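You operate a simulated robot arm through the tools that you are given. There is no shell and no other tool.

The job below is to be done with a simulated robot arm. You get a single attempt, and the scene is never put back.

TASK
Comb the wad on the grey pad with the blue paddle, then roll it in the rolling box.
Fine: the paddle goes back; rod in for rolling, out again after.
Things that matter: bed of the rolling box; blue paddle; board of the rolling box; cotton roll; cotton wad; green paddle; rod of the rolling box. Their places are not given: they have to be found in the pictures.

The check looks at the end state, three seconds after you hand in, the way a careful person would. Anything else that was tipped, shoved, dropped, spilled or broken makes it a failure.

THE ROBOT
A 6-joint arm with a two-finger gripper, fixed in place. Base frame: the origin is at the foot of the arm, x ahead of it, y to its left, z up; the work surface is at about z = 780. Lengths are in mm, angles in degrees, forces in N, time in s.
Its first joint turns from -166.0 to 166.0 degrees. Payload 3.43 kg.
Tool frame: the origin (TCP) lies between the finger pads and is the grasp point; the fingertips stand 20 mm ahead of it; z points along the fingers, y is the line along which they close. Largest opening 190 mm; the body of the gripper starts 248 mm behind the TCP.
Orientation is that of the tool frame in the base frame, as [roll, pitch, yaw] about the fixed x, y, z axes, in that order (R = Rz(yaw) Ry(pitch) Rx(roll)). With the fingers straight down and closing along the base's y, the tool's x points along the base's -x, its y along +y and its z along -z.

THE INTERFACE
- The arm moves only by the tool send_rows. Its argument "deltas" is a list of rows, each a list of 7 numbers: the shift along the tool's x, y, z in mm, then the turn, a rotation vector about the tool's x, y, z in degrees, then the finger opening in mm, from 0 to 190. In form: [[tx, ty, tz, ax, ay, az, jaw], ...]. A call has 1 to 20 rows; each row shifts and turns the commanded pose from where the row before left it, along the tool's axes as they then stand. A row lasts 0.2 s, in which the tool goes at most 50 mm and 8.6 degrees; a call with a longer step from one row to the next is refused whole, and so is a gripper value outside its range. A pose out of reach is approached as far as the arm can. The call stops where the force on the tool passes 90 N (or 10 N more than at its start, if that is more) or the arm is blocked; 0.2 s more then pass. The fingers move at their own pace (about 45 mm/s each) and stop on an object; they squeeze with about 23 N. The grip force told is the motor's: it shows also when the fingers shut on nothing. Time passes only in rows, and 0.2 s behind the last, so rows that do not move let the fingers close. The reply holds the time, the measured pose of the TCP, the force on the tool along the base axes, the opening and the grip force, in the units named above and with some noise, with the torque about the TCP (base axes, N m) and any sound that the robot's microphone picked up, and new pictures: "pictures" is both (left out), scene, wrist or none.
- Cameras (640 x 400 px; columns grow to the right, rows downward): "scene" is fixed at [401.1, -648.6, 1523.4]; the picture's right is [0.58, -0.81, 0.00], its down [-0.57, -0.41, -0.71] and it looks along [0.58, 0.41, -0.71] (base axes); focal length 299 px, centre (320, 200). "wrist" rides on the gripper at [70, -8, -288] in the tool frame; the picture's right is [0.12, 0.99, 0.00], its down [-0.96, 0.12, -0.25] and it looks along [-0.25, 0.03, 0.97] (tool axes); focal length 261 px, centre (320, 200).
- move_column(by): slides the trunk up (or, below 0, down) by that many mm; the arm rides with it, the base frame stays. It gives what a move gives, with no picture.
- probe_pixels(camera, pixels): for up to 12 pixels [column, row] of the newest picture of that camera ("zoom" is the newest enlarged one), the place [x, y, z] in the base frame of the surface seen there, good to about 2 mm. No time passes.
- enlarge(camera, box): a new picture of the part [left, top, right, bottom] of that camera's present view, enlarged. No time passes.
- hand_in(): hands the job in; it is judged then, once.

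Unless the task says otherwise, let go and move clear before handing in.

The tools are called after "Request:" as name(argument=value, ...) on one line, values as JSON. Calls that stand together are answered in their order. send_rows: Moves the arm, as the interface text tells. Its arguments: {"type":"object","properties":{"deltas":{"type":"array","items":{"type":"array","items":{"type":"number"}}},"pictures":{"type":"string","enum":["both","scene","wrist","none"]}},"required":["deltas"]} The other tools are called the same way: move_column (by) slides the trunk up or down; probe_pixels (camera, pixels) gives the place of the surface under pixels of a picture; enlarge (camera, box) takes an enlarged picture of a part of a camera's view; hand_in () hands the job in.

At the start:

```text
time_s: 0.0
position: [838.1, 150.3, 1123.8]
tcp_rot: [-180.0, 0.1, 180.0]
contact_force: [0.8, 0.5, -0.1]
ft_torque: [0.0, 0.0, -0.01]
width: 190.1
grasp_force: 0.1
trunk travel left (down, up): [-175.0, 65.0]
```

scene: 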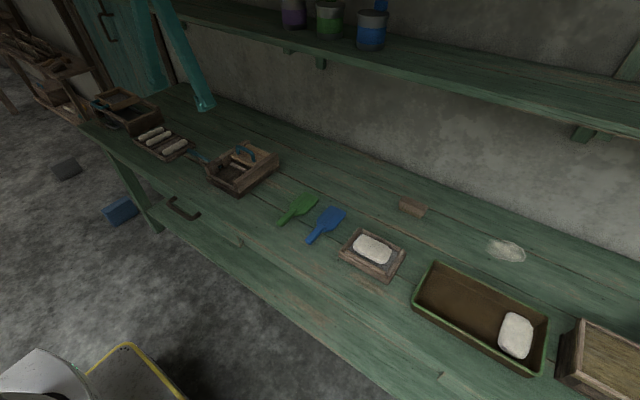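
wrist: 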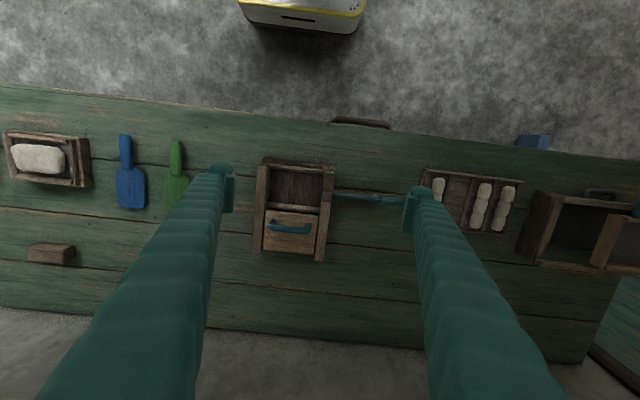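

The scene shows the wad on a pad around (372,250), the blue paddle at (325,225), the green one at (297,208), and the rolling box at (242,168) with a rod beside it. I'll take enlarged views before moving anything.

Request:
enlarge(camera="scene", box=[120, 100, 300, 212])

Request:
enlarge(camera="scene", box=[260, 170, 440, 282])

Request:
enlarge(camera="wrist", box=[230, 140, 430, 265])

Request:
enlarge(camera="wrist", box=[0, 100, 240, 250])

Request:
enlarge(camera="wrist", box=[400, 140, 640, 290])

```text
3.56 times, centred on (210, 156) of scene
```

zoom: 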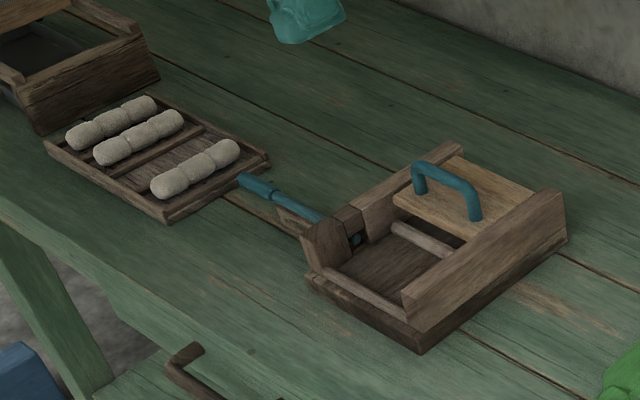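

```text
3.56 times, centred on (350, 226) of scene
```

zoom: 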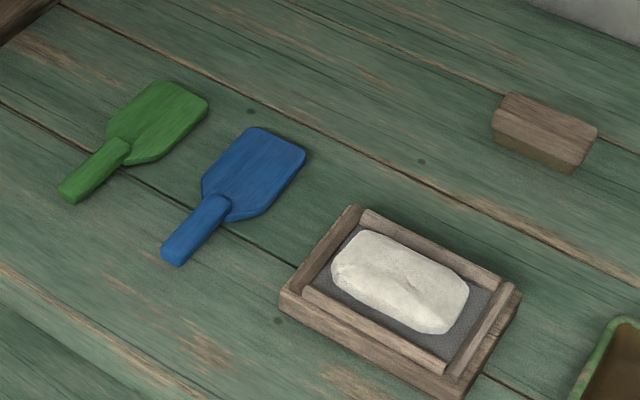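

```text
3.20 times, centred on (330, 202) of wrist
```

zoom: 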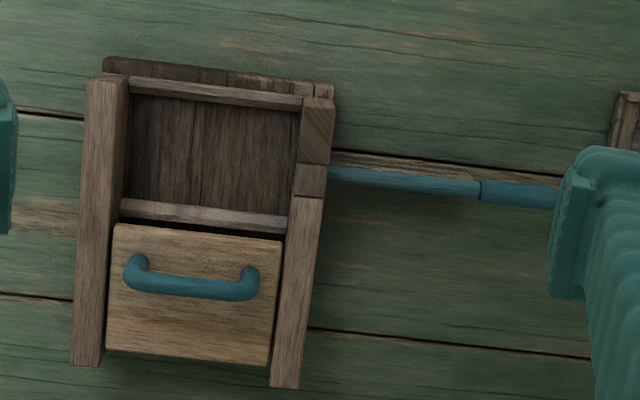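

```text
2.67 times, centred on (120, 175) of wrist
```

zoom: 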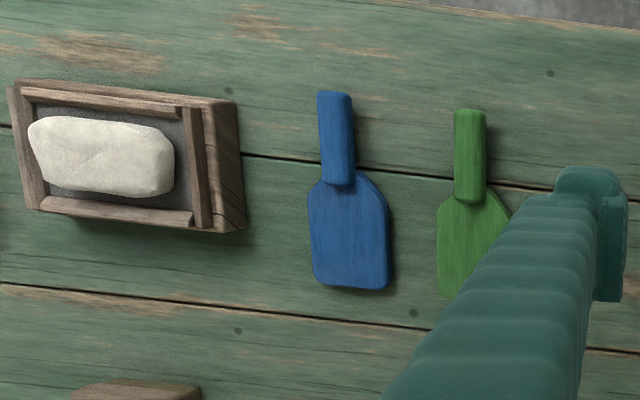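

```text
2.67 times, centred on (520, 215) of wrist
```

zoom: 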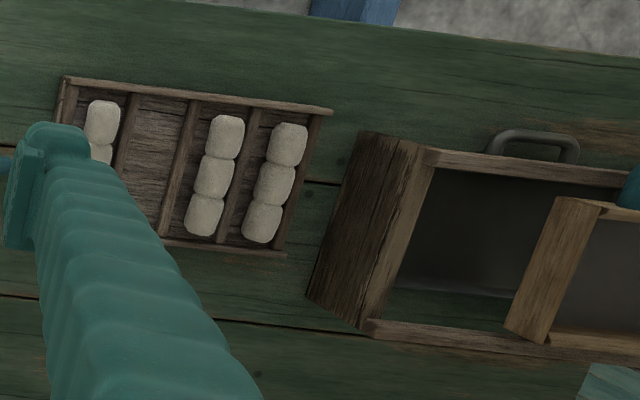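

The rolling box has its board with a teal handle (wrist 290,230) at the far side. Its rod handle sticks out on the +y side (wrist 340–410,197). I'll probe for geometry.

Request:
probe_pixels(camera="wrist", pixels=[[125, 138], [127, 160], [128, 185], [124, 205], [136, 205], [118, 170], [143, 180], [176, 147], [177, 165], [178, 180], [24, 158], [64, 160]])

Request:
probe_pixels(camera="wrist", pixels=[[40, 145], [40, 172], [12, 150], [80, 160], [40, 158], [10, 180], [60, 183], [88, 160], [45, 136], [50, 250], [72, 148], [20, 138]])

Request:
enlarge(camera="wrist", box=[240, 150, 420, 262])

```text
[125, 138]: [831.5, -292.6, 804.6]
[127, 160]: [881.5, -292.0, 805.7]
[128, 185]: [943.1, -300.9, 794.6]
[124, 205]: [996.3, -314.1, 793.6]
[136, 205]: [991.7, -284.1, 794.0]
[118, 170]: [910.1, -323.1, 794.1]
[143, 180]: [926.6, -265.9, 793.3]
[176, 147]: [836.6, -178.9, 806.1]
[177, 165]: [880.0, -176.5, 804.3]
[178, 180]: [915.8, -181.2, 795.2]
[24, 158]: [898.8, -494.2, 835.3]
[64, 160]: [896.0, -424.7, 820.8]
```

```text
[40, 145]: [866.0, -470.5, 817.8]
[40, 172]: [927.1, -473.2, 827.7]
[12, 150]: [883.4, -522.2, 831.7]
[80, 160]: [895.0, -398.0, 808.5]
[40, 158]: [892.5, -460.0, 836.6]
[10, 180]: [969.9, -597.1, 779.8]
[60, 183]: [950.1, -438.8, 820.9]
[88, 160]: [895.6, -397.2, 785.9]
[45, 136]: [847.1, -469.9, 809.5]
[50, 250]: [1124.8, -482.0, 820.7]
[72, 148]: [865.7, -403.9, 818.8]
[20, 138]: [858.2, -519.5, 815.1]
```

```text
3.56 times, centred on (330, 206) of wrist
```

zoom: 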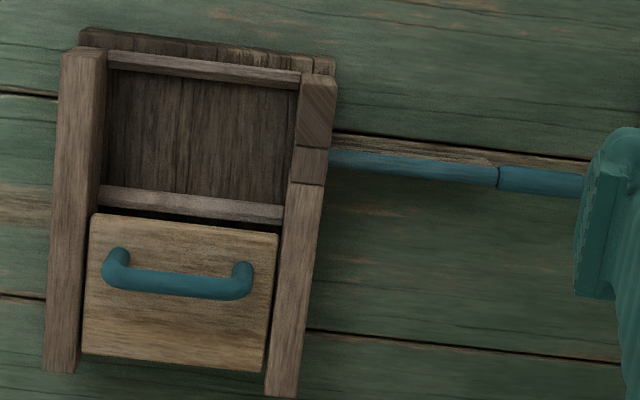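

The paddle handle runs from about (822,-293) to (890,-292) and stands about 805 high. The wad is centred near (897,-462) with its top at 836. Next I'll probe the rolling box.

Request:
probe_pixels(camera="zoom", pixels=[[80, 60], [60, 360], [318, 85], [282, 380], [200, 65], [200, 130], [190, 205], [100, 195], [278, 210], [100, 225], [270, 240], [180, 345]])

Request:
probe_pixels(camera="zoom", pixels=[[115, 265], [180, 285], [243, 275], [310, 160], [318, 120], [345, 158], [420, 168], [490, 175], [505, 180], [570, 187], [200, 45], [310, 200]])

Request:
enlarge(camera="scene", box=[170, 130, 290, 205])

```text
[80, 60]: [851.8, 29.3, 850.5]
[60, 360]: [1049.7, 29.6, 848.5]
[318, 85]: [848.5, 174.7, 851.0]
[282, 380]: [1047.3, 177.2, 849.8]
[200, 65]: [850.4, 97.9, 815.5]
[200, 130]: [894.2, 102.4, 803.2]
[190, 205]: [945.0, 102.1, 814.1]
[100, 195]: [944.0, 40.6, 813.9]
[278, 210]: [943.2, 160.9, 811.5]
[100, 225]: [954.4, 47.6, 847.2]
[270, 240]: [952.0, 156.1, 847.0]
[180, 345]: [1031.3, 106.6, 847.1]
```

```text
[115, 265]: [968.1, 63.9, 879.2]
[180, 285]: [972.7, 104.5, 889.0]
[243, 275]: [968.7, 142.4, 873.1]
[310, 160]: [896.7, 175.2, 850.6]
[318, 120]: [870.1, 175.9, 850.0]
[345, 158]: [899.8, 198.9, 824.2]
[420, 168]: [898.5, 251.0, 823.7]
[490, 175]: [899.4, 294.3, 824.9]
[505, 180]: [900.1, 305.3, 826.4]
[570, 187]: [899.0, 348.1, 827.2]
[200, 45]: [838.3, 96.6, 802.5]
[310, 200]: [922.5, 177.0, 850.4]
```

```text
5.33 times, centred on (230, 168) of scene
```

zoom: 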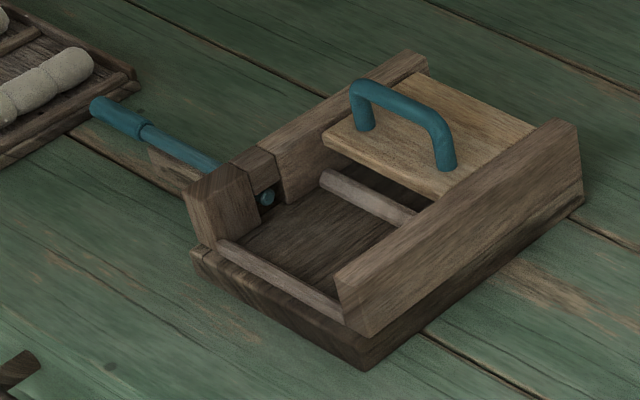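

The box bed lies at x 855–940, y 37–168, z≈803, with the rod at x=899, z≈818. The board handle is at x≈970. I'll probe the shelf, wall and pad area for clearances, and take a closer look at the pad.

Request:
probe_pixels(camera="scene", pixels=[[320, 58], [450, 90], [580, 130], [400, 66], [290, 20], [370, 45], [330, 120], [412, 207], [507, 250], [440, 270], [408, 300], [250, 230]])

Request:
enlarge(camera="scene", box=[325, 215, 421, 275])

Request:
enlarge(camera="wrist", box=[0, 115, 112, 185])

```text
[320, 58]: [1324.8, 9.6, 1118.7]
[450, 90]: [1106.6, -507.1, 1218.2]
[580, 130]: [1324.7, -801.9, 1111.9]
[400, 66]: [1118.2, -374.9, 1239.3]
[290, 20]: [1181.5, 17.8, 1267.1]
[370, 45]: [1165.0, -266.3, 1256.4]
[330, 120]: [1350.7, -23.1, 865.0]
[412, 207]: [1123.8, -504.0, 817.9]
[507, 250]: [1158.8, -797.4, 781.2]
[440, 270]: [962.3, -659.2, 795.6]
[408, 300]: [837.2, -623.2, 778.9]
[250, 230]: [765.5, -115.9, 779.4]
```

```text
6.67 times, centred on (373, 245) of scene
```

zoom: 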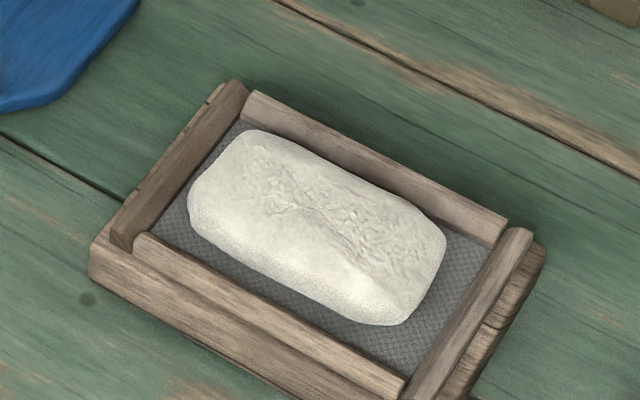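

```text
5.71 times, centred on (56, 150) of wrist
```

zoom: 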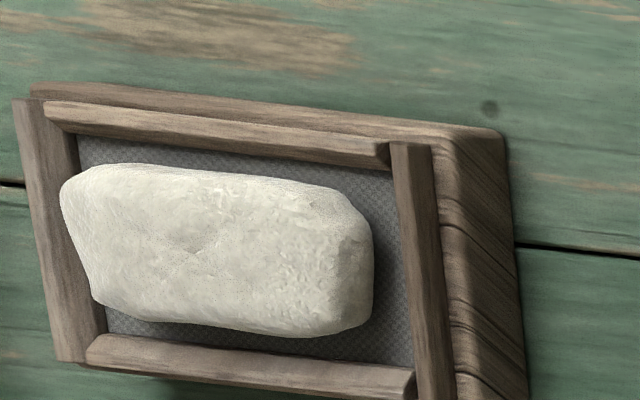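

I need the exact outline of the wad, pad and rails, so I'll probe the enlarged wrist view.

Request:
probe_pixels(camera="zoom", pixels=[[90, 165], [340, 195], [350, 320], [110, 305], [210, 240], [355, 260], [72, 210], [220, 120], [250, 360], [45, 200], [425, 250], [390, 220]])

Request:
probe_pixels(camera="zoom", pixels=[[100, 150], [370, 185], [120, 325], [360, 345], [220, 170], [220, 320], [470, 200], [490, 130], [40, 95], [200, 105], [330, 230], [110, 230]])

```text
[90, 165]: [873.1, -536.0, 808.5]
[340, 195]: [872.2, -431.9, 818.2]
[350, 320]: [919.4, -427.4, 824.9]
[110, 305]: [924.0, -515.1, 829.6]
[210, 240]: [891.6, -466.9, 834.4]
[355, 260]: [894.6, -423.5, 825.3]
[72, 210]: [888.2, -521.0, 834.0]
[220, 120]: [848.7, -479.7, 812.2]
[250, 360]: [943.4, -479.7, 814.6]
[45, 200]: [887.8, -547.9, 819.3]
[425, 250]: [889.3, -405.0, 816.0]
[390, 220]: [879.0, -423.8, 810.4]
```

```text
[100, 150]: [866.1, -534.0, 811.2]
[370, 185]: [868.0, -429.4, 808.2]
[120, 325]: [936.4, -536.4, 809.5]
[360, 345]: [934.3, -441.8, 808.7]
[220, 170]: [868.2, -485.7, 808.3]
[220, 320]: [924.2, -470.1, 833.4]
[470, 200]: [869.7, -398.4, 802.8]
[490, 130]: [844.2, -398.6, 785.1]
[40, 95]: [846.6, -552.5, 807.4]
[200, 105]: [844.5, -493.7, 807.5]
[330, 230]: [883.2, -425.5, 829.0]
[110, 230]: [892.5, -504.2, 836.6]
```

Wad: centre about (897,-473), 100×57, z 808–836. Shelf edge at x≈1107, so there's plenty of clearance. I'll move above the blue paddle's handle in free air and look again.

Request:
send_rows(deltas=[[0, -49, 0, 0, 0, 0, 100], [0, -49, 0, 0, 0, 0, 100], [0, -49, 0, 0, 0, 0, 100], [0, -49, 0, 0, 0, 0, 100], [0, -49, 0, 0, 0, 0, 100], [0, -49, 0, 0, 0, 0, 100], [0, -49, 0, 0, 0, 0, 100], [0, -49, 0, 0, 0, 0, 100], [0, -49, 0, 0, 0, 0, 100], [-12, -2, 40, 0, 0, 0, 100], [0, 0, 40, 0, 0, 0, 100], [0, 0, 40, 0, 0, 0, 100], [0, 0, 0, 0, 0, 0, 100]])

```text
time_s: 2.8
position: [851.8, -293.3, 1005.6]
tcp_rot: [180.0, 0.1, 179.9]
contact_force: [-0.1, -0.5, 0.5]
ft_torque: [0.01, 0.05, -0.02]
width: 99.8
grasp_force: 0.0
trunk travel left (down, up): [-175.0, 65.0]
```

scene: 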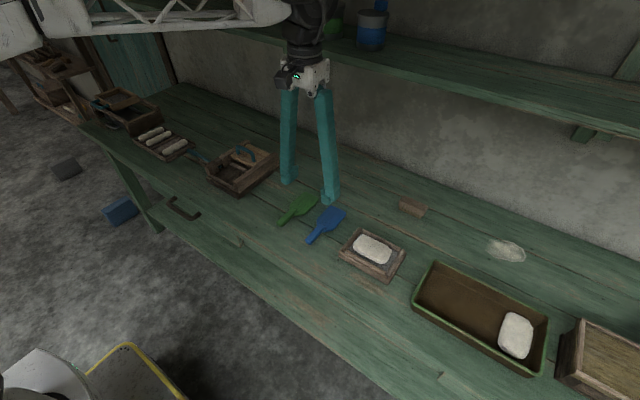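
wrist: 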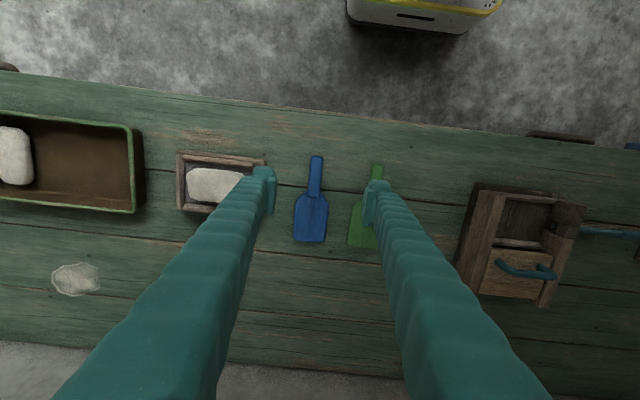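

The paddle lies between the fingers at wrist (315,200). I'll get precise outline points from an enlarged view.

Request:
enlarge(camera="wrist", box=[262, 140, 390, 260])

```text
3.33 times, centred on (326, 200) of wrist
```

zoom: 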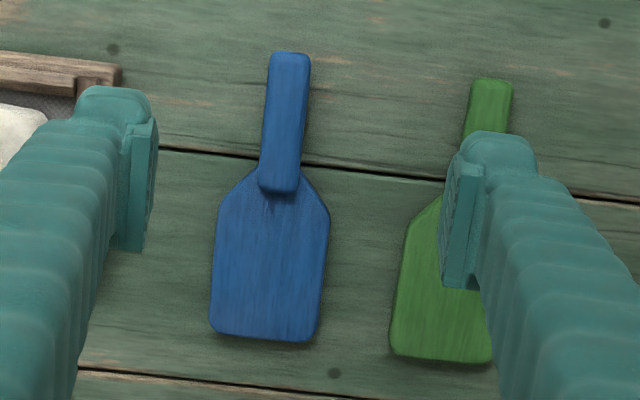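

Request:
probe_pixels(camera="zoom", pixels=[[290, 55], [272, 75], [307, 75], [263, 175], [298, 180], [280, 188], [285, 120], [215, 240], [327, 240], [212, 325], [318, 335], [265, 338]])

Request:
probe_pixels(camera="zoom", pixels=[[240, 185], [325, 195], [270, 260], [230, 300], [310, 300], [265, 130], [312, 130], [250, 250], [290, 50], [208, 300], [330, 300], [265, 346]])

```text
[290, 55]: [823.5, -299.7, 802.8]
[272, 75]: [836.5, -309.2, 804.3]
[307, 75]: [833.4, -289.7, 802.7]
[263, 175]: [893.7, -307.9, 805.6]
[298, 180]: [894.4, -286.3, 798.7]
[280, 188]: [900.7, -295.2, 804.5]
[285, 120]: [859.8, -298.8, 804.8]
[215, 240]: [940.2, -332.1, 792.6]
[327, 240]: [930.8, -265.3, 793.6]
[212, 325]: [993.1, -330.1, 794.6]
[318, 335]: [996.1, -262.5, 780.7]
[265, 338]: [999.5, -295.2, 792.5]
```

```text
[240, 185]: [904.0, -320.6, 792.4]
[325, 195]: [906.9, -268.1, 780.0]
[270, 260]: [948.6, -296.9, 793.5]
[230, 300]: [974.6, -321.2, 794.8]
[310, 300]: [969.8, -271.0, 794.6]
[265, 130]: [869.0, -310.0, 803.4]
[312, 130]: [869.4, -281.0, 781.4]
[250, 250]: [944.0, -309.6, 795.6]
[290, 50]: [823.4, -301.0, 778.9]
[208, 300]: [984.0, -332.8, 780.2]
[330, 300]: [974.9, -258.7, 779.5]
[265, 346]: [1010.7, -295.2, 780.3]
```

The blue paddle lies along x at y≈-298, with its handle at x 823–901, about 22 wide, top at 804. I'll descend and grip it with the fingertips just above the table.

Request:
send_rows(deltas=[[-4, -4.7, 40, 0, 0, 0, 80], [0, 0, 40, 0, 0, 0, 80], [0, 0, 40, 0, 0, 0, 80], [0, 0, 40, 0, 0, 0, 80], [0, 0, 20, 0, 0, 0, 80], [0, 0, 10, 0, 0, 0, 80], [0, 0, 6, 0, 0, 0, 80], [0, 0, 4, 0, 0, 0, 80], [0, 0, 0, 0, 0, 0, 80]])

```text
time_s: 4.8
position: [853.4, -296.9, 805.1]
tcp_rot: [-179.9, 0.0, 180.0]
contact_force: [0.5, 0.3, -0.8]
ft_torque: [0.02, 0.01, -0.02]
width: 79.8
grasp_force: 0.1
trunk travel left (down, up): [-175.0, 65.0]
```

scene: 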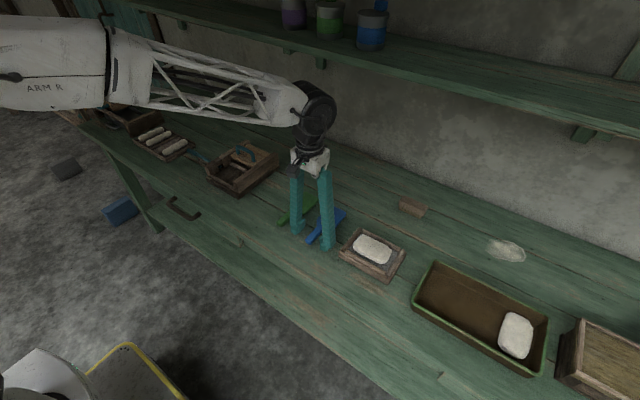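
wrist: 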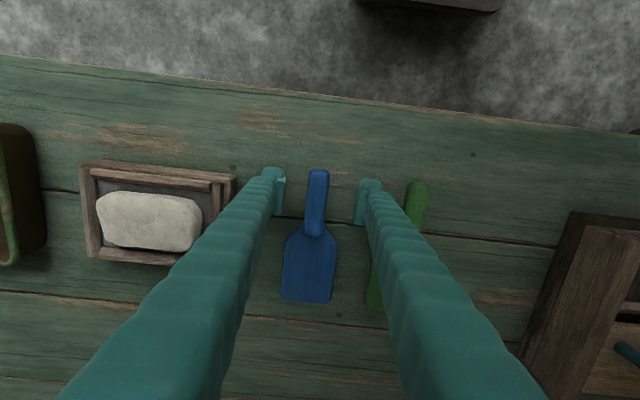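

The fingers straddle the handle at (317,200). I'll re-probe the paddle and wad at this closer range to record the return pose, then close.

Request:
probe_pixels(camera="wrist", pixels=[[318, 172], [309, 190], [327, 190], [303, 225], [324, 230], [286, 260], [335, 260], [284, 295], [330, 298], [307, 302], [310, 270], [317, 210]])

Request:
probe_pixels(camera="wrist", pixels=[[100, 195], [200, 208], [195, 245], [110, 240], [150, 220], [150, 192], [150, 250], [208, 220], [90, 215], [225, 230], [160, 180], [140, 260]])

Request:
send_rows(deltas=[[0, 0, 0, 0, 0, 0, 10], [0, 0, 0, 0, 0, 0, 10], [0, 0, 0, 0, 0, 0, 10], [0, 0, 0, 0, 0, 0, 10], [0, 0, 0, 0, 0, 0, 10]])

```text
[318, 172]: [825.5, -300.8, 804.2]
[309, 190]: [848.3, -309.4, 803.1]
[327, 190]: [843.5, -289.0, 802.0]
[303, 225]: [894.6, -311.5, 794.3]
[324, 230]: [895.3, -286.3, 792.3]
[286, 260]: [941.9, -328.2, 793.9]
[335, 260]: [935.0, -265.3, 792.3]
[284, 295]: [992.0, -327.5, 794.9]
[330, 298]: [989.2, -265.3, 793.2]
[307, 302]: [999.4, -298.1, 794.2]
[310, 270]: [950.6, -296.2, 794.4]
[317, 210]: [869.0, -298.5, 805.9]
```

```text
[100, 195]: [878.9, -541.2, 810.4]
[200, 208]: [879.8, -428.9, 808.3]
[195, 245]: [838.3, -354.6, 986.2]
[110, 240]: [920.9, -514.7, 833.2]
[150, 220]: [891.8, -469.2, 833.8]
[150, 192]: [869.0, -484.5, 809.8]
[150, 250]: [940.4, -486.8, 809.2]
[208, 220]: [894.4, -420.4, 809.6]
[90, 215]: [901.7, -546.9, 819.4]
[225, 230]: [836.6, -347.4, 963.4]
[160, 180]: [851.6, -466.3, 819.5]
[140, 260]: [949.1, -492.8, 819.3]
```

```text
time_s: 6.0
position: [853.5, -296.8, 805.0]
tcp_rot: [180.0, -0.1, 180.0]
contact_force: [0.0, -0.2, 0.9]
ft_torque: [0.02, -0.05, -0.01]
width: 23.1
grasp_force: 22.9
trunk travel left (down, up): [-175.0, 65.0]
```

scene: 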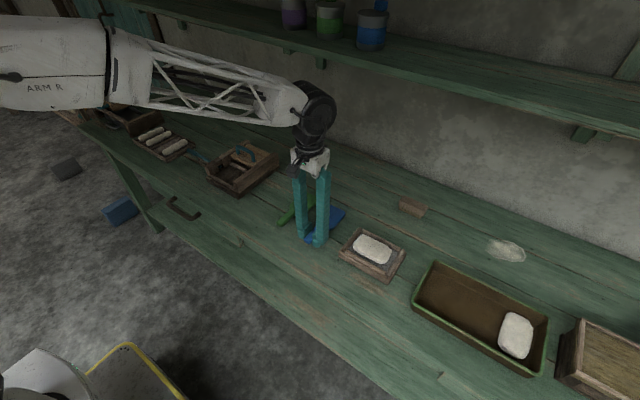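
wrist: 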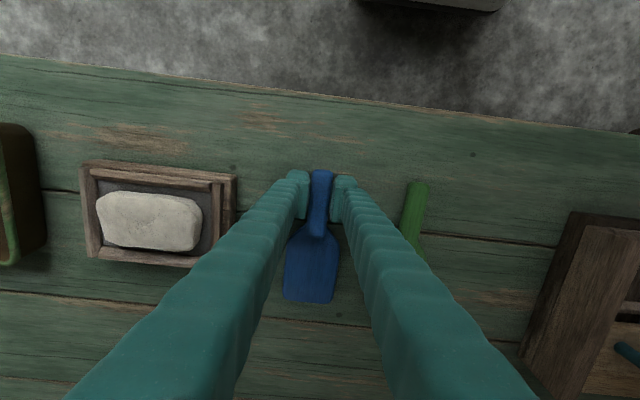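

The grip is firm: 22.9 N at 23 mm, TCP (853.5,-296.8,805.0), which is the return pose. I'll lift and carry the blade over the wad at a safe height.

Request:
send_rows(deltas=[[0, 0, -5, 0, 0, 0, 5], [0, 0, -20, 0, 0, 0, 5], [0, 0, -30, 0, 0, 0, 5], [0, 0, -35, 0, 0, 0, 5], [10, -40, 0, 0, 0, 0, 5], [10, -45, 0, 0, 0, 0, 5], [10, -46, 0, 0, 0, 0, 5], [8, -45, 0, 0, 0, 0, 5], [0, 0, 0, 0, 0, 0, 5], [0, 0, 0, 0, 0, 0, 5]])

```text
time_s: 8.2
position: [815.4, -474.2, 896.8]
tcp_rot: [180.0, 0.0, 180.0]
contact_force: [-0.7, -0.8, -1.3]
ft_torque: [0.01, 0.1, 0.0]
width: 22.7
grasp_force: 22.9
trunk travel left (down, up): [-175.0, 65.0]
```

scene: 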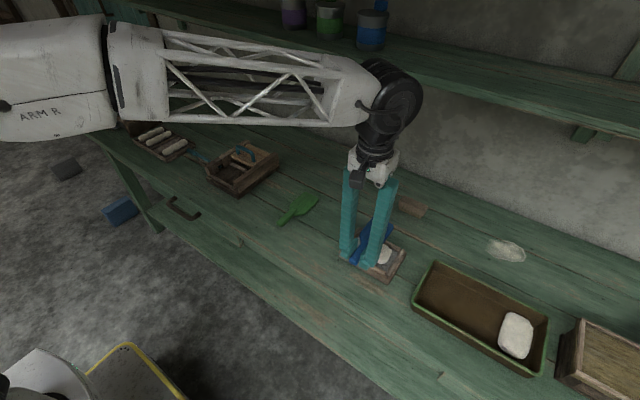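
wrist: 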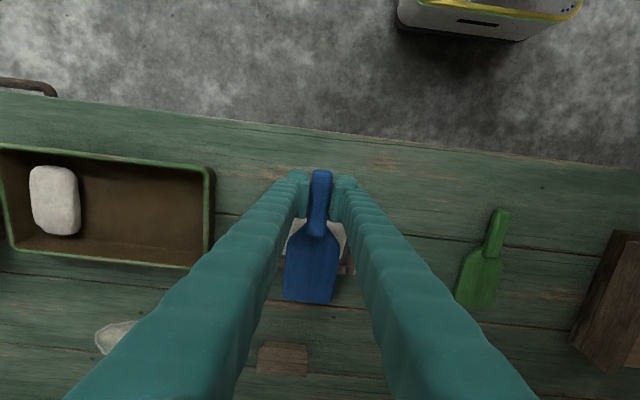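

The paddle is held, with its blade at wrist (312,265) above the wad. I'll check it's level, then look from the side.

Request:
probe_pixels(camera="wrist", pixels=[[308, 298], [310, 250], [318, 180], [288, 280], [333, 280]])

Request:
enlarge(camera="scene", box=[320, 200, 432, 285])

```text
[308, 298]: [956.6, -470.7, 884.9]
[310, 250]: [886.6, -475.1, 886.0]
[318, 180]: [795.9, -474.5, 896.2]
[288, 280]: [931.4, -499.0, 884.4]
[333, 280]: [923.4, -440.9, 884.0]
```

```text
4.71 times, centred on (376, 242) of scene
```

zoom: 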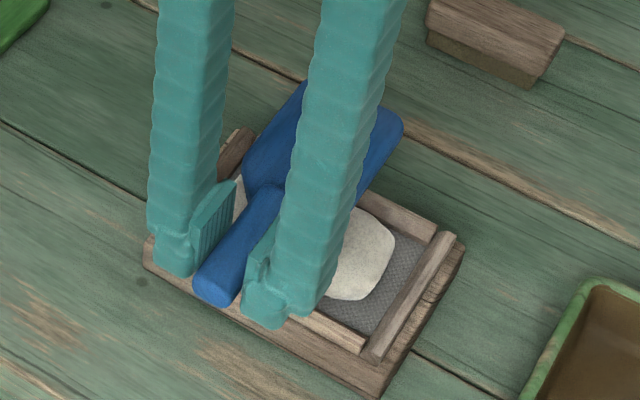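

The blade is level. I'll lower it until just above the wad (TCP about 864) and then feel for contact in small steps.

Request:
send_rows(deltas=[[0, 0, 15, 0, 0, 0, 5], [0, 0, 12, 0, 0, 0, 5], [0, 0, 6, 0, 0, 0, 5], [0, 0, 0, 0, 0, 0, 5]], pictures="none")

Request:
send_rows(deltas=[[0, 0, 2, 0, 0, 0, 5], [0, 0, 0, 0, 0, 0, 5]], pictures="none")

Request:
send_rows(deltas=[[0, 0, 2, 0, 0, 0, 5], [0, 0, 0, 0, 0, 0, 5]], pictures="scene")

```text
time_s: 9.2
position: [815.3, -473.4, 862.3]
tcp_rot: [180.0, 0.0, -179.9]
contact_force: [-0.8, 0.0, -0.7]
ft_torque: [0.02, 0.08, -0.02]
width: 22.9
grasp_force: 23.2
trunk travel left (down, up): [-175.0, 65.0]
```

```text
time_s: 9.8
position: [816.0, -472.4, 858.8]
tcp_rot: [-180.0, 0.0, 179.9]
contact_force: [-0.2, 0.9, 1.3]
ft_torque: [0.03, -0.23, 0.02]
width: 22.9
grasp_force: 23.1
trunk travel left (down, up): [-175.0, 65.0]
```

```text
time_s: 10.4
position: [816.6, -472.9, 857.8]
tcp_rot: [179.9, -0.1, -180.0]
contact_force: [-0.8, -0.8, 8.0]
ft_torque: [-0.01, -0.69, 0.02]
width: 23.0
grasp_force: 22.7
trunk travel left (down, up): [-175.0, 65.0]
```

scene: 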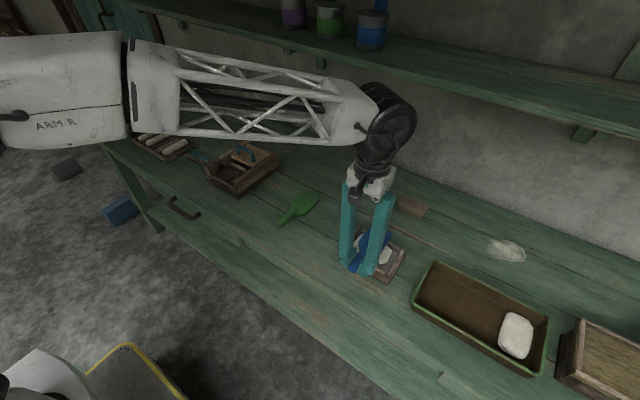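

Contact at TCP z≈858 with 8 N down. I'll make a gentle pull stroke towards the robot while watching the forces.

Request:
send_rows(deltas=[[6, 0, 0, 0, 0, 0, 5], [8, 0, 0, 0, 0, 0, 5], [8, 0, 0, 0, 0, 0, 5]], pictures="wrist")

```text
time_s: 11.2
position: [794.8, -472.7, 856.4]
tcp_rot: [179.9, -0.1, -179.9]
contact_force: [0.7, -0.5, -1.7]
ft_torque: [0.0, 0.12, -0.02]
width: 23.0
grasp_force: 22.6
trunk travel left (down, up): [-175.0, 65.0]
```

wrist: 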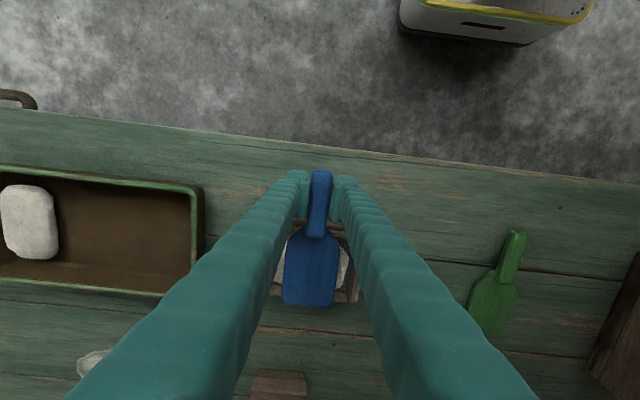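

The force has dropped to zero, so the wad yielded or shifted. I'll finish the stroke, lift and look at the wad.

Request:
send_rows(deltas=[[8, 0, 0, 0, 0, 0, 5], [8, 0, 0, 0, 0, 0, 5], [8, 0, 0, 0, 0, 0, 5], [8, 0, 0, 0, 0, 0, 5], [0, 0, 0, 0, 0, 0, 5]], pictures="none")

Request:
send_rows(deltas=[[0, 0, -15, 0, 0, 0, 5], [0, 0, -20, 0, 0, 0, 5], [40, 0, 0, 0, 0, 0, 5], [40, 0, 0, 0, 0, 0, 5], [0, 0, 0, 0, 0, 0, 5]])

Request:
enlarge(camera="scene", box=[320, 200, 432, 285])

Request:
enlarge(camera="wrist", box=[240, 190, 400, 390])

```text
time_s: 12.4
position: [762.5, -473.6, 858.7]
tcp_rot: [180.0, -0.1, -180.0]
contact_force: [-0.2, -0.5, -1.3]
ft_torque: [-0.02, 0.11, 0.02]
width: 22.7
grasp_force: 22.9
trunk travel left (down, up): [-175.0, 65.0]
```

```text
time_s: 13.6
position: [683.5, -473.2, 893.2]
tcp_rot: [-180.0, 0.0, -180.0]
contact_force: [-0.5, 0.7, -2.0]
ft_torque: [-0.01, 0.09, 0.0]
width: 22.8
grasp_force: 23.0
trunk travel left (down, up): [-175.0, 65.0]
```

scene: 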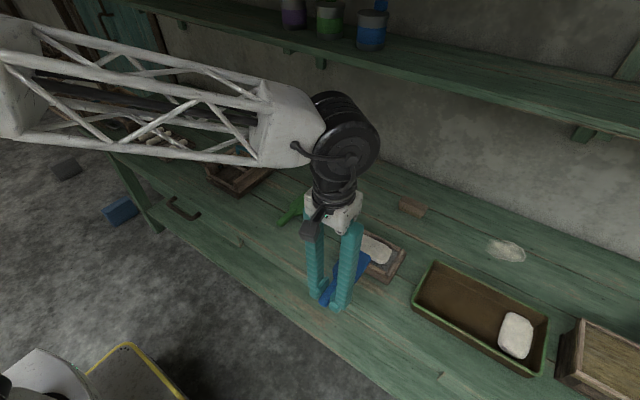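
wrist: 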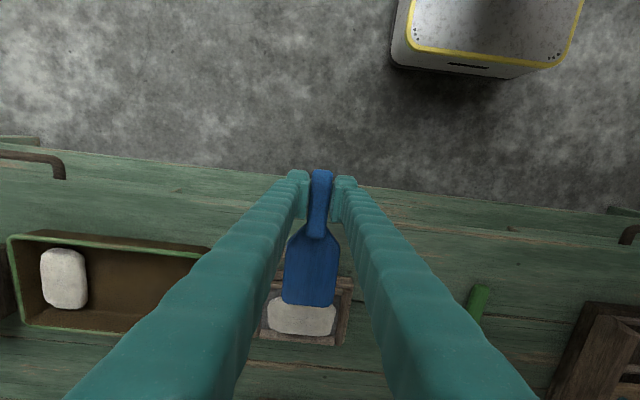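

```text
4.71 times, centred on (376, 242) of scene
```

zoom: 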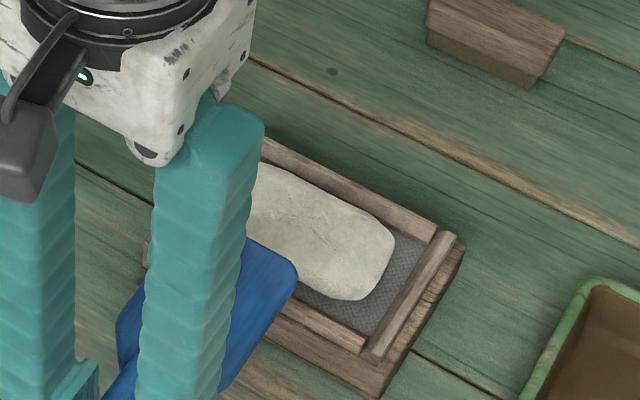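

```text
2.00 times, centred on (320, 290) of wrist
```

zoom: 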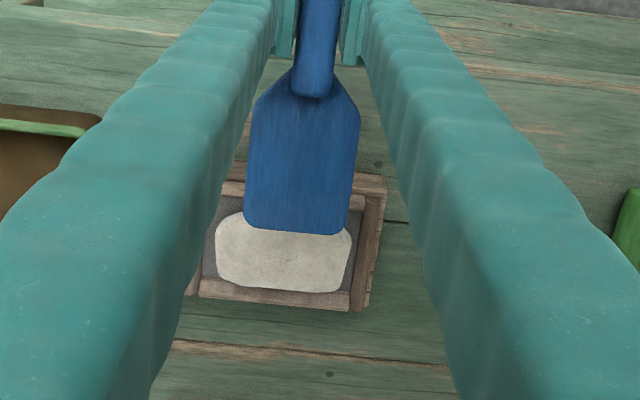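

The wad's surface now looks smoother and thinner in zoom (280,260). I'll probe its new size.

Request:
probe_pixels(camera="zoom", pixels=[[225, 240], [345, 245], [225, 285], [335, 288], [280, 250], [280, 280], [213, 250], [352, 250], [280, 296], [255, 235], [345, 265], [380, 230]])

Request:
probe_pixels(camera="scene", pixels=[[375, 248], [380, 250], [385, 255], [378, 242], [390, 248], [392, 254]])

```text
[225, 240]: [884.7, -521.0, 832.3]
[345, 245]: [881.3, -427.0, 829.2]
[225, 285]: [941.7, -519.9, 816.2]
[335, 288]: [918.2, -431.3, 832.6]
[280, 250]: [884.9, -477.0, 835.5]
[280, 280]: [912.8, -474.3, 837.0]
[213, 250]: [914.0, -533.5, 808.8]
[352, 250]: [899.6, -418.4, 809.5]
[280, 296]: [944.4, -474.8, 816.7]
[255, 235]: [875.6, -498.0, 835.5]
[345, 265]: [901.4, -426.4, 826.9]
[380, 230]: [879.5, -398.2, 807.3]
```

```text
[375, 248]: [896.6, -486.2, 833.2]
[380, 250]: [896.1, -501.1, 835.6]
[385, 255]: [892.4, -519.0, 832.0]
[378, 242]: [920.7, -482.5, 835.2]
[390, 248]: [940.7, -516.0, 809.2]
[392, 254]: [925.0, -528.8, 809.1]
```

The wad is still in place at full height, but visibly smoother. I'll do further strokes at light pressure, going back forward and down and reading the contact force.

Request:
send_rows(deltas=[[-44, 0, 0, 0, 0, 0, 5], [-44, 0, 0, 0, 0, 0, 5], [-44, 0, 0, 0, 0, 0, 5], [0, 0, 20, 0, 0, 0, 5], [0, 0, 14, 0, 0, 0, 5], [0, 0, 0, 0, 0, 0, 5]], pictures="none")

Request:
send_rows(deltas=[[0, 0, 1.5, 0, 0, 0, 5], [0, 0, 0, 0, 0, 0, 5]], pictures="none")

Request:
send_rows(deltas=[[0, 0, 1.5, 0, 0, 0, 5], [0, 0, 0, 0, 0, 0, 5]], pictures="none")

```text
time_s: 15.0
position: [814.9, -473.3, 858.6]
tcp_rot: [-180.0, 0.1, -179.9]
contact_force: [-0.3, -0.2, -2.0]
ft_torque: [0.0, 0.08, 0.02]
width: 23.1
grasp_force: 22.8
trunk travel left (down, up): [-175.0, 65.0]
```

```text
time_s: 15.6
position: [814.5, -472.5, 856.9]
tcp_rot: [-180.0, 0.0, 180.0]
contact_force: [-0.4, -0.2, -1.1]
ft_torque: [0.01, 0.06, 0.0]
width: 22.8
grasp_force: 23.0
trunk travel left (down, up): [-175.0, 65.0]
```

```text
time_s: 16.2
position: [814.0, -473.8, 856.5]
tcp_rot: [-179.9, 0.0, -179.9]
contact_force: [0.2, 0.3, 1.3]
ft_torque: [0.07, -0.18, -0.01]
width: 23.0
grasp_force: 22.6
trunk travel left (down, up): [-175.0, 65.0]
```

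Light contact is starting (about 3 N relative). One more millimetre down, then a stroke.

Request:
send_rows(deltas=[[0, 0, 1.5, 0, 0, 0, 5], [0, 0, 0, 0, 0, 0, 5]], pictures="none")

Request:
send_rows(deltas=[[8, 0, 0, 0, 0, 0, 5], [8, 0, 0, 0, 0, 0, 5]], pictures="none")

Request:
send_rows(deltas=[[8, 0, 0, 0, 0, 0, 5], [8, 0, 0, 0, 0, 0, 5], [8, 0, 0, 0, 0, 0, 5]], pictures="none")

Request:
send_rows(deltas=[[8, 0, 0, 0, 0, 0, 5], [8, 0, 0, 0, 0, 0, 5], [8, 0, 0, 0, 0, 0, 5], [8, 0, 0, 0, 0, 0, 5]], pictures="none")

```text
time_s: 16.8
position: [813.9, -473.4, 853.9]
tcp_rot: [179.9, -0.1, 180.0]
contact_force: [0.0, -0.5, 8.4]
ft_torque: [-0.01, -0.69, -0.03]
width: 22.9
grasp_force: 22.8
trunk travel left (down, up): [-175.0, 65.0]
```

```text
time_s: 17.4
position: [797.7, -473.0, 853.0]
tcp_rot: [-180.0, -0.1, -179.8]
contact_force: [0.1, 0.2, -1.5]
ft_torque: [0.0, 0.12, 0.01]
width: 23.0
grasp_force: 22.7
trunk travel left (down, up): [-175.0, 65.0]
```

```text
time_s: 18.2
position: [776.5, -474.1, 851.4]
tcp_rot: [-180.0, -0.1, -180.0]
contact_force: [0.9, 0.3, -1.4]
ft_torque: [0.0, 0.15, 0.02]
width: 22.8
grasp_force: 22.5
trunk travel left (down, up): [-175.0, 65.0]
```

```text
time_s: 19.2
position: [742.6, -474.1, 854.7]
tcp_rot: [-179.9, 0.0, -179.9]
contact_force: [0.2, 0.1, -1.8]
ft_torque: [0.0, 0.12, 0.03]
width: 22.8
grasp_force: 23.0
trunk travel left (down, up): [-175.0, 65.0]
```

The wad yields a few millimetres with each stroke, so combing is registering. I'll lift aside and look at it clearly.

Request:
send_rows(deltas=[[0, 0, -20, 0, 0, 0, 5], [0, 0, -25, 0, 0, 0, 5], [40, 20, 0, 0, 0, 0, 5], [20, 45, 0, 0, 0, 0, 5], [0, 45, 0, 0, 0, 0, 5], [0, 45, 0, 0, 0, 0, 5], [0, 0, 0, 0, 0, 0, 5]])

Request:
enlarge(camera="scene", box=[325, 215, 421, 275])

Request:
enlarge(camera="wrist", box=[80, 210, 260, 330])

```text
time_s: 20.8
position: [679.6, -316.8, 902.9]
tcp_rot: [-180.0, 0.0, 179.9]
contact_force: [0.1, -0.1, -1.5]
ft_torque: [0.03, 0.06, 0.02]
width: 23.0
grasp_force: 22.5
trunk travel left (down, up): [-175.0, 65.0]
```

scene: 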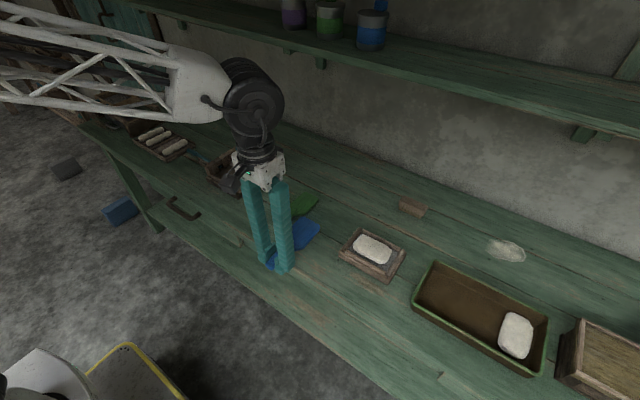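
wrist: 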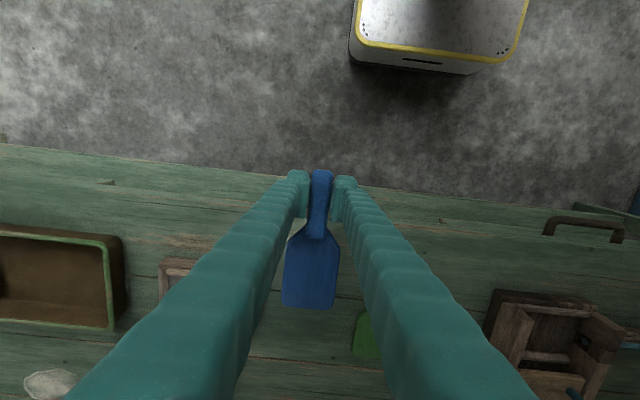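

```text
6.67 times, centred on (373, 245) of scene
```

zoom: 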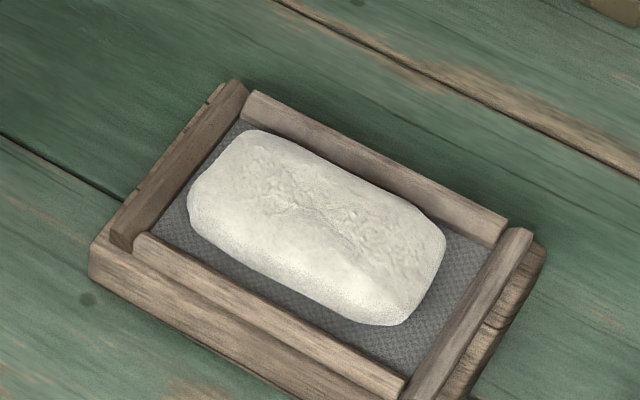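

```text
3.33 times, centred on (170, 270) of wrist
```

zoom: 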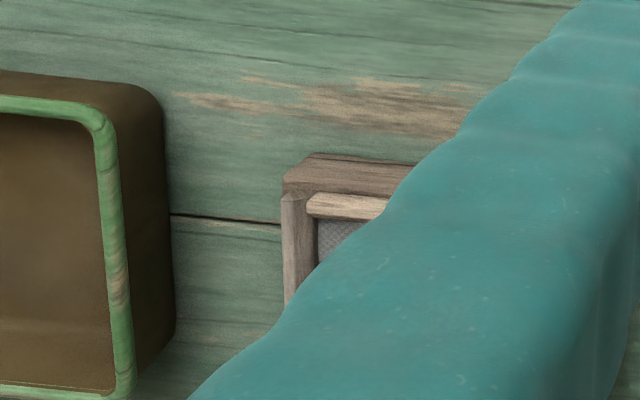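

The wrinkles at zoom (320,215) look fainter but are still visible. I'll check that the paddle is still level in the grip, and the wad's height.

Request:
probe_pixels(camera="wrist", pixels=[[308, 303], [310, 270], [312, 245], [318, 180], [317, 225], [288, 290], [333, 290]])

Request:
probe_pixels(camera="scene", pixels=[[372, 250], [365, 244], [380, 252], [372, 243], [367, 252], [385, 256], [360, 240]])

```text
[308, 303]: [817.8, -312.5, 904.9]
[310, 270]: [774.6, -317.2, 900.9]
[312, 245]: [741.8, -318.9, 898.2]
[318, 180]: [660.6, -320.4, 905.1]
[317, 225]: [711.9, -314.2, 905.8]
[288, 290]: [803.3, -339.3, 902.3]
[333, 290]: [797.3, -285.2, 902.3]
```

```text
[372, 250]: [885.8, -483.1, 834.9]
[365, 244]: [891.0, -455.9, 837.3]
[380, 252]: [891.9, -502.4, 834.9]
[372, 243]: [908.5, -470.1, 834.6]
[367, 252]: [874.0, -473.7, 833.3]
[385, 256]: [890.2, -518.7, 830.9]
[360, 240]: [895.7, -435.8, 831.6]
```

The paddle has pitched about 5° tip-up in the grip, and the wad is still at 835. I'll tilt the tool 5° to level the blade, then stroke more slowly and lightly.

Request:
send_rows(deltas=[[-30, -38, 0, 0, 0, 0, 5], [-34, -40, 0, 0, 0, 0, 5], [-34, -40, 0, 0, 0, 0, 5], [-34, -38, 0, 0, 0, 0, 5], [0, 0, 0, 0, 5, 0, 5], [0, 0, 0, 0, 0, 0, 5], [0, 0, 0, 0, 0, 0, 5]])

Request:
probe_pixels(camera="wrist", pixels=[[308, 298], [310, 270], [312, 245], [318, 180], [317, 220]])

```text
refused: row 2 steps farther than a row can; nothing moved
```

```text
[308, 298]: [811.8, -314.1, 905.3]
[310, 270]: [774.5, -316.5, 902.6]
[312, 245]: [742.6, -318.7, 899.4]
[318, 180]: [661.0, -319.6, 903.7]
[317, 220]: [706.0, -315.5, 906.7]
```

The second row's step was too long and the call was refused, so I'll use shorter steps.

Request:
send_rows(deltas=[[-30, -34, 0, 0, 0, 0, 5], [-30, -34, 0, 0, 0, 0, 5], [-30, -34, 0, 0, 0, 0, 5], [-30, -34, 0, 0, 0, 0, 5], [-15, -20, 0, 0, 0, 0, 5], [0, 0, 0, 0, 5, 0, 5], [0, 0, 0, 0, 0, 0, 5], [0, 0, 0, 0, 0, 0, 5]])

Request:
probe_pixels(camera="wrist", pixels=[[308, 298], [310, 270], [312, 245], [318, 180], [317, 220]])

```text
time_s: 22.6
position: [817.3, -472.4, 900.3]
tcp_rot: [180.0, -5.0, 180.0]
contact_force: [-0.3, -0.2, 0.4]
ft_torque: [0.04, 0.08, 0.0]
width: 23.0
grasp_force: 23.1
trunk travel left (down, up): [-175.0, 65.0]
```

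scene: 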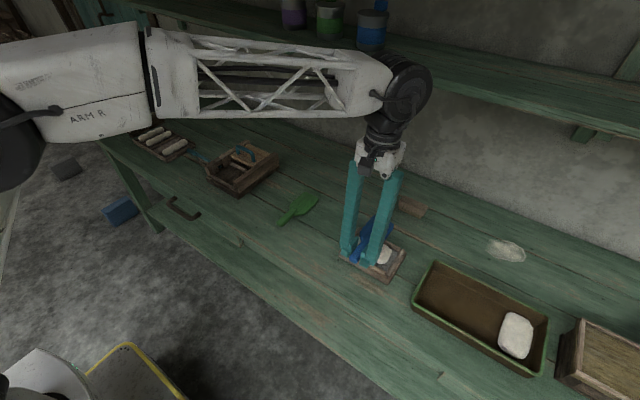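
wrist: 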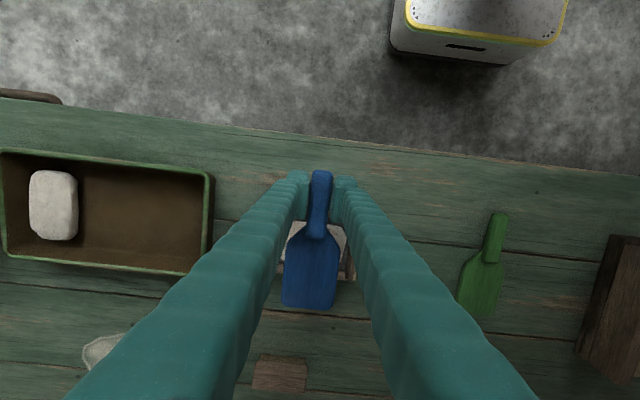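

```text
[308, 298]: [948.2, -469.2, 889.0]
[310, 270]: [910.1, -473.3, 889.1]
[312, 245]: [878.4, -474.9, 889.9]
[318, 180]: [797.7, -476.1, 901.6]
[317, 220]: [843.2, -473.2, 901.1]
```

The blade is level again. I'll lower to near contact and feel for it with fine steps.

Request:
send_rows(deltas=[[-1.7, 0, 19.9, 0, 0, 0, 5], [-1.4, 0, 16, 0, 0, 0, 5], [0, 0, 0, 0, 0, 0, 5]], pictures="none")

Request:
send_rows(deltas=[[0, 0, 1, 0, 0, 0, 5], [0, 0, 0, 0, 0, 0, 5]], pictures="none")

Request:
send_rows(deltas=[[0, 0, 1, 0, 0, 0, 5], [0, 0, 0, 0, 0, 0, 5]], pictures="none")

```text
time_s: 23.4
position: [817.7, -473.3, 862.6]
tcp_rot: [-180.0, -5.0, 180.0]
contact_force: [-0.2, -0.3, -0.8]
ft_torque: [0.0, 0.09, -0.01]
width: 22.9
grasp_force: 22.7
trunk travel left (down, up): [-175.0, 65.0]
```

```text
time_s: 24.0
position: [818.4, -473.5, 862.3]
tcp_rot: [179.9, -5.0, -180.0]
contact_force: [-0.4, 0.1, -0.5]
ft_torque: [0.03, 0.1, -0.01]
width: 22.9
grasp_force: 23.2
trunk travel left (down, up): [-175.0, 65.0]
```

```text
time_s: 24.6
position: [818.0, -474.5, 861.6]
tcp_rot: [180.0, -5.0, -180.0]
contact_force: [0.9, 1.0, -1.5]
ft_torque: [0.02, 0.07, -0.01]
width: 22.8
grasp_force: 23.3
trunk travel left (down, up): [-175.0, 65.0]
```

Request:
send_rows(deltas=[[0, 0, 1, 0, 0, 0, 5], [0, 0, 0, 0, 0, 0, 5]], pictures="none")

Request:
send_rows(deltas=[[0, 0, 0.8, 0, 0, 0, 5], [0, 0, 0, 0, 0, 0, 5]], pictures="none")

```text
time_s: 25.2
position: [816.7, -473.3, 859.5]
tcp_rot: [-180.0, -5.0, 179.9]
contact_force: [-0.4, -0.6, -0.1]
ft_torque: [0.0, 0.07, 0.01]
width: 23.0
grasp_force: 23.2
trunk travel left (down, up): [-175.0, 65.0]
```

```text
time_s: 25.8
position: [816.1, -474.4, 859.4]
tcp_rot: [-180.0, -5.0, -180.0]
contact_force: [0.6, 0.6, 1.3]
ft_torque: [0.05, -0.21, 0.0]
width: 22.7
grasp_force: 22.9
trunk travel left (down, up): [-175.0, 65.0]
```

Light contact, about 2.5 N. Now a slow stroke of 4 mm per row along -x.

Request:
send_rows(deltas=[[4, 0, 0.35, 0, 0, 0, 5], [4, 0, 0.35, 0, 0, 0, 5], [4, 0, 0.35, 0, 0, 0, 5], [4, 0, 0.35, 0, 0, 0, 5]], pictures="none")

Request:
send_rows(deltas=[[4, 0, 0.35, 0, 0, 0, 5], [4, 0, 0.35, 0, 0, 0, 5], [4, 0, 0.35, 0, 0, 0, 5], [4, 0, 0.35, 0, 0, 0, 5]], pictures="none")

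Request:
send_rows(deltas=[[4, 0, 0.35, 0, 0, 0, 5], [4, 0, 0.35, 0, 0, 0, 5], [4, 0, 0.35, 0, 0, 0, 5], [4, 0, 0.35, 0, 0, 0, 5]], pictures="none")

Request:
send_rows(deltas=[[4, 0, 0.35, 0, 0, 0, 5], [4, 0, 0.35, 0, 0, 0, 5], [4, 0, 0.35, 0, 0, 0, 5], [4, 0, 0.35, 0, 0, 0, 5]], pictures="wrist")

Request:
probe_pixels(camera="wrist", pixels=[[308, 298], [310, 270], [312, 245], [318, 180], [317, 220]])

```text
time_s: 26.8
position: [800.8, -473.3, 859.0]
tcp_rot: [-179.9, -4.9, -179.9]
contact_force: [0.1, 0.0, -0.2]
ft_torque: [0.02, 0.12, -0.04]
width: 22.9
grasp_force: 23.1
trunk travel left (down, up): [-175.0, 65.0]
```

```text
time_s: 27.8
position: [784.1, -473.9, 859.6]
tcp_rot: [-180.0, -5.0, -179.9]
contact_force: [-0.5, 0.6, -1.1]
ft_torque: [0.0, 0.13, 0.02]
width: 22.6
grasp_force: 22.7
trunk travel left (down, up): [-175.0, 65.0]
```

```text
time_s: 28.8
position: [769.6, -474.1, 859.9]
tcp_rot: [180.0, -5.0, -180.0]
contact_force: [-1.0, -1.0, -0.6]
ft_torque: [0.0, 0.07, -0.05]
width: 23.0
grasp_force: 22.9
trunk travel left (down, up): [-175.0, 65.0]
```

```text
time_s: 29.8
position: [752.7, -473.4, 860.1]
tcp_rot: [179.9, -5.0, -179.9]
contact_force: [0.1, -0.2, -1.0]
ft_torque: [-0.01, 0.08, 0.01]
width: 23.0
grasp_force: 23.3
trunk travel left (down, up): [-175.0, 65.0]
```

wrist: 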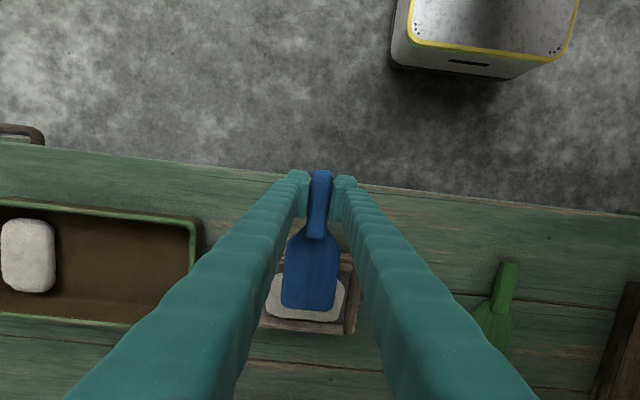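

```text
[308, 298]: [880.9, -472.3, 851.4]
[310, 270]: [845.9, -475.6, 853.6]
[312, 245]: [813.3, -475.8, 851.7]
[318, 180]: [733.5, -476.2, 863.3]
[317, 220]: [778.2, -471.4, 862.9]
```

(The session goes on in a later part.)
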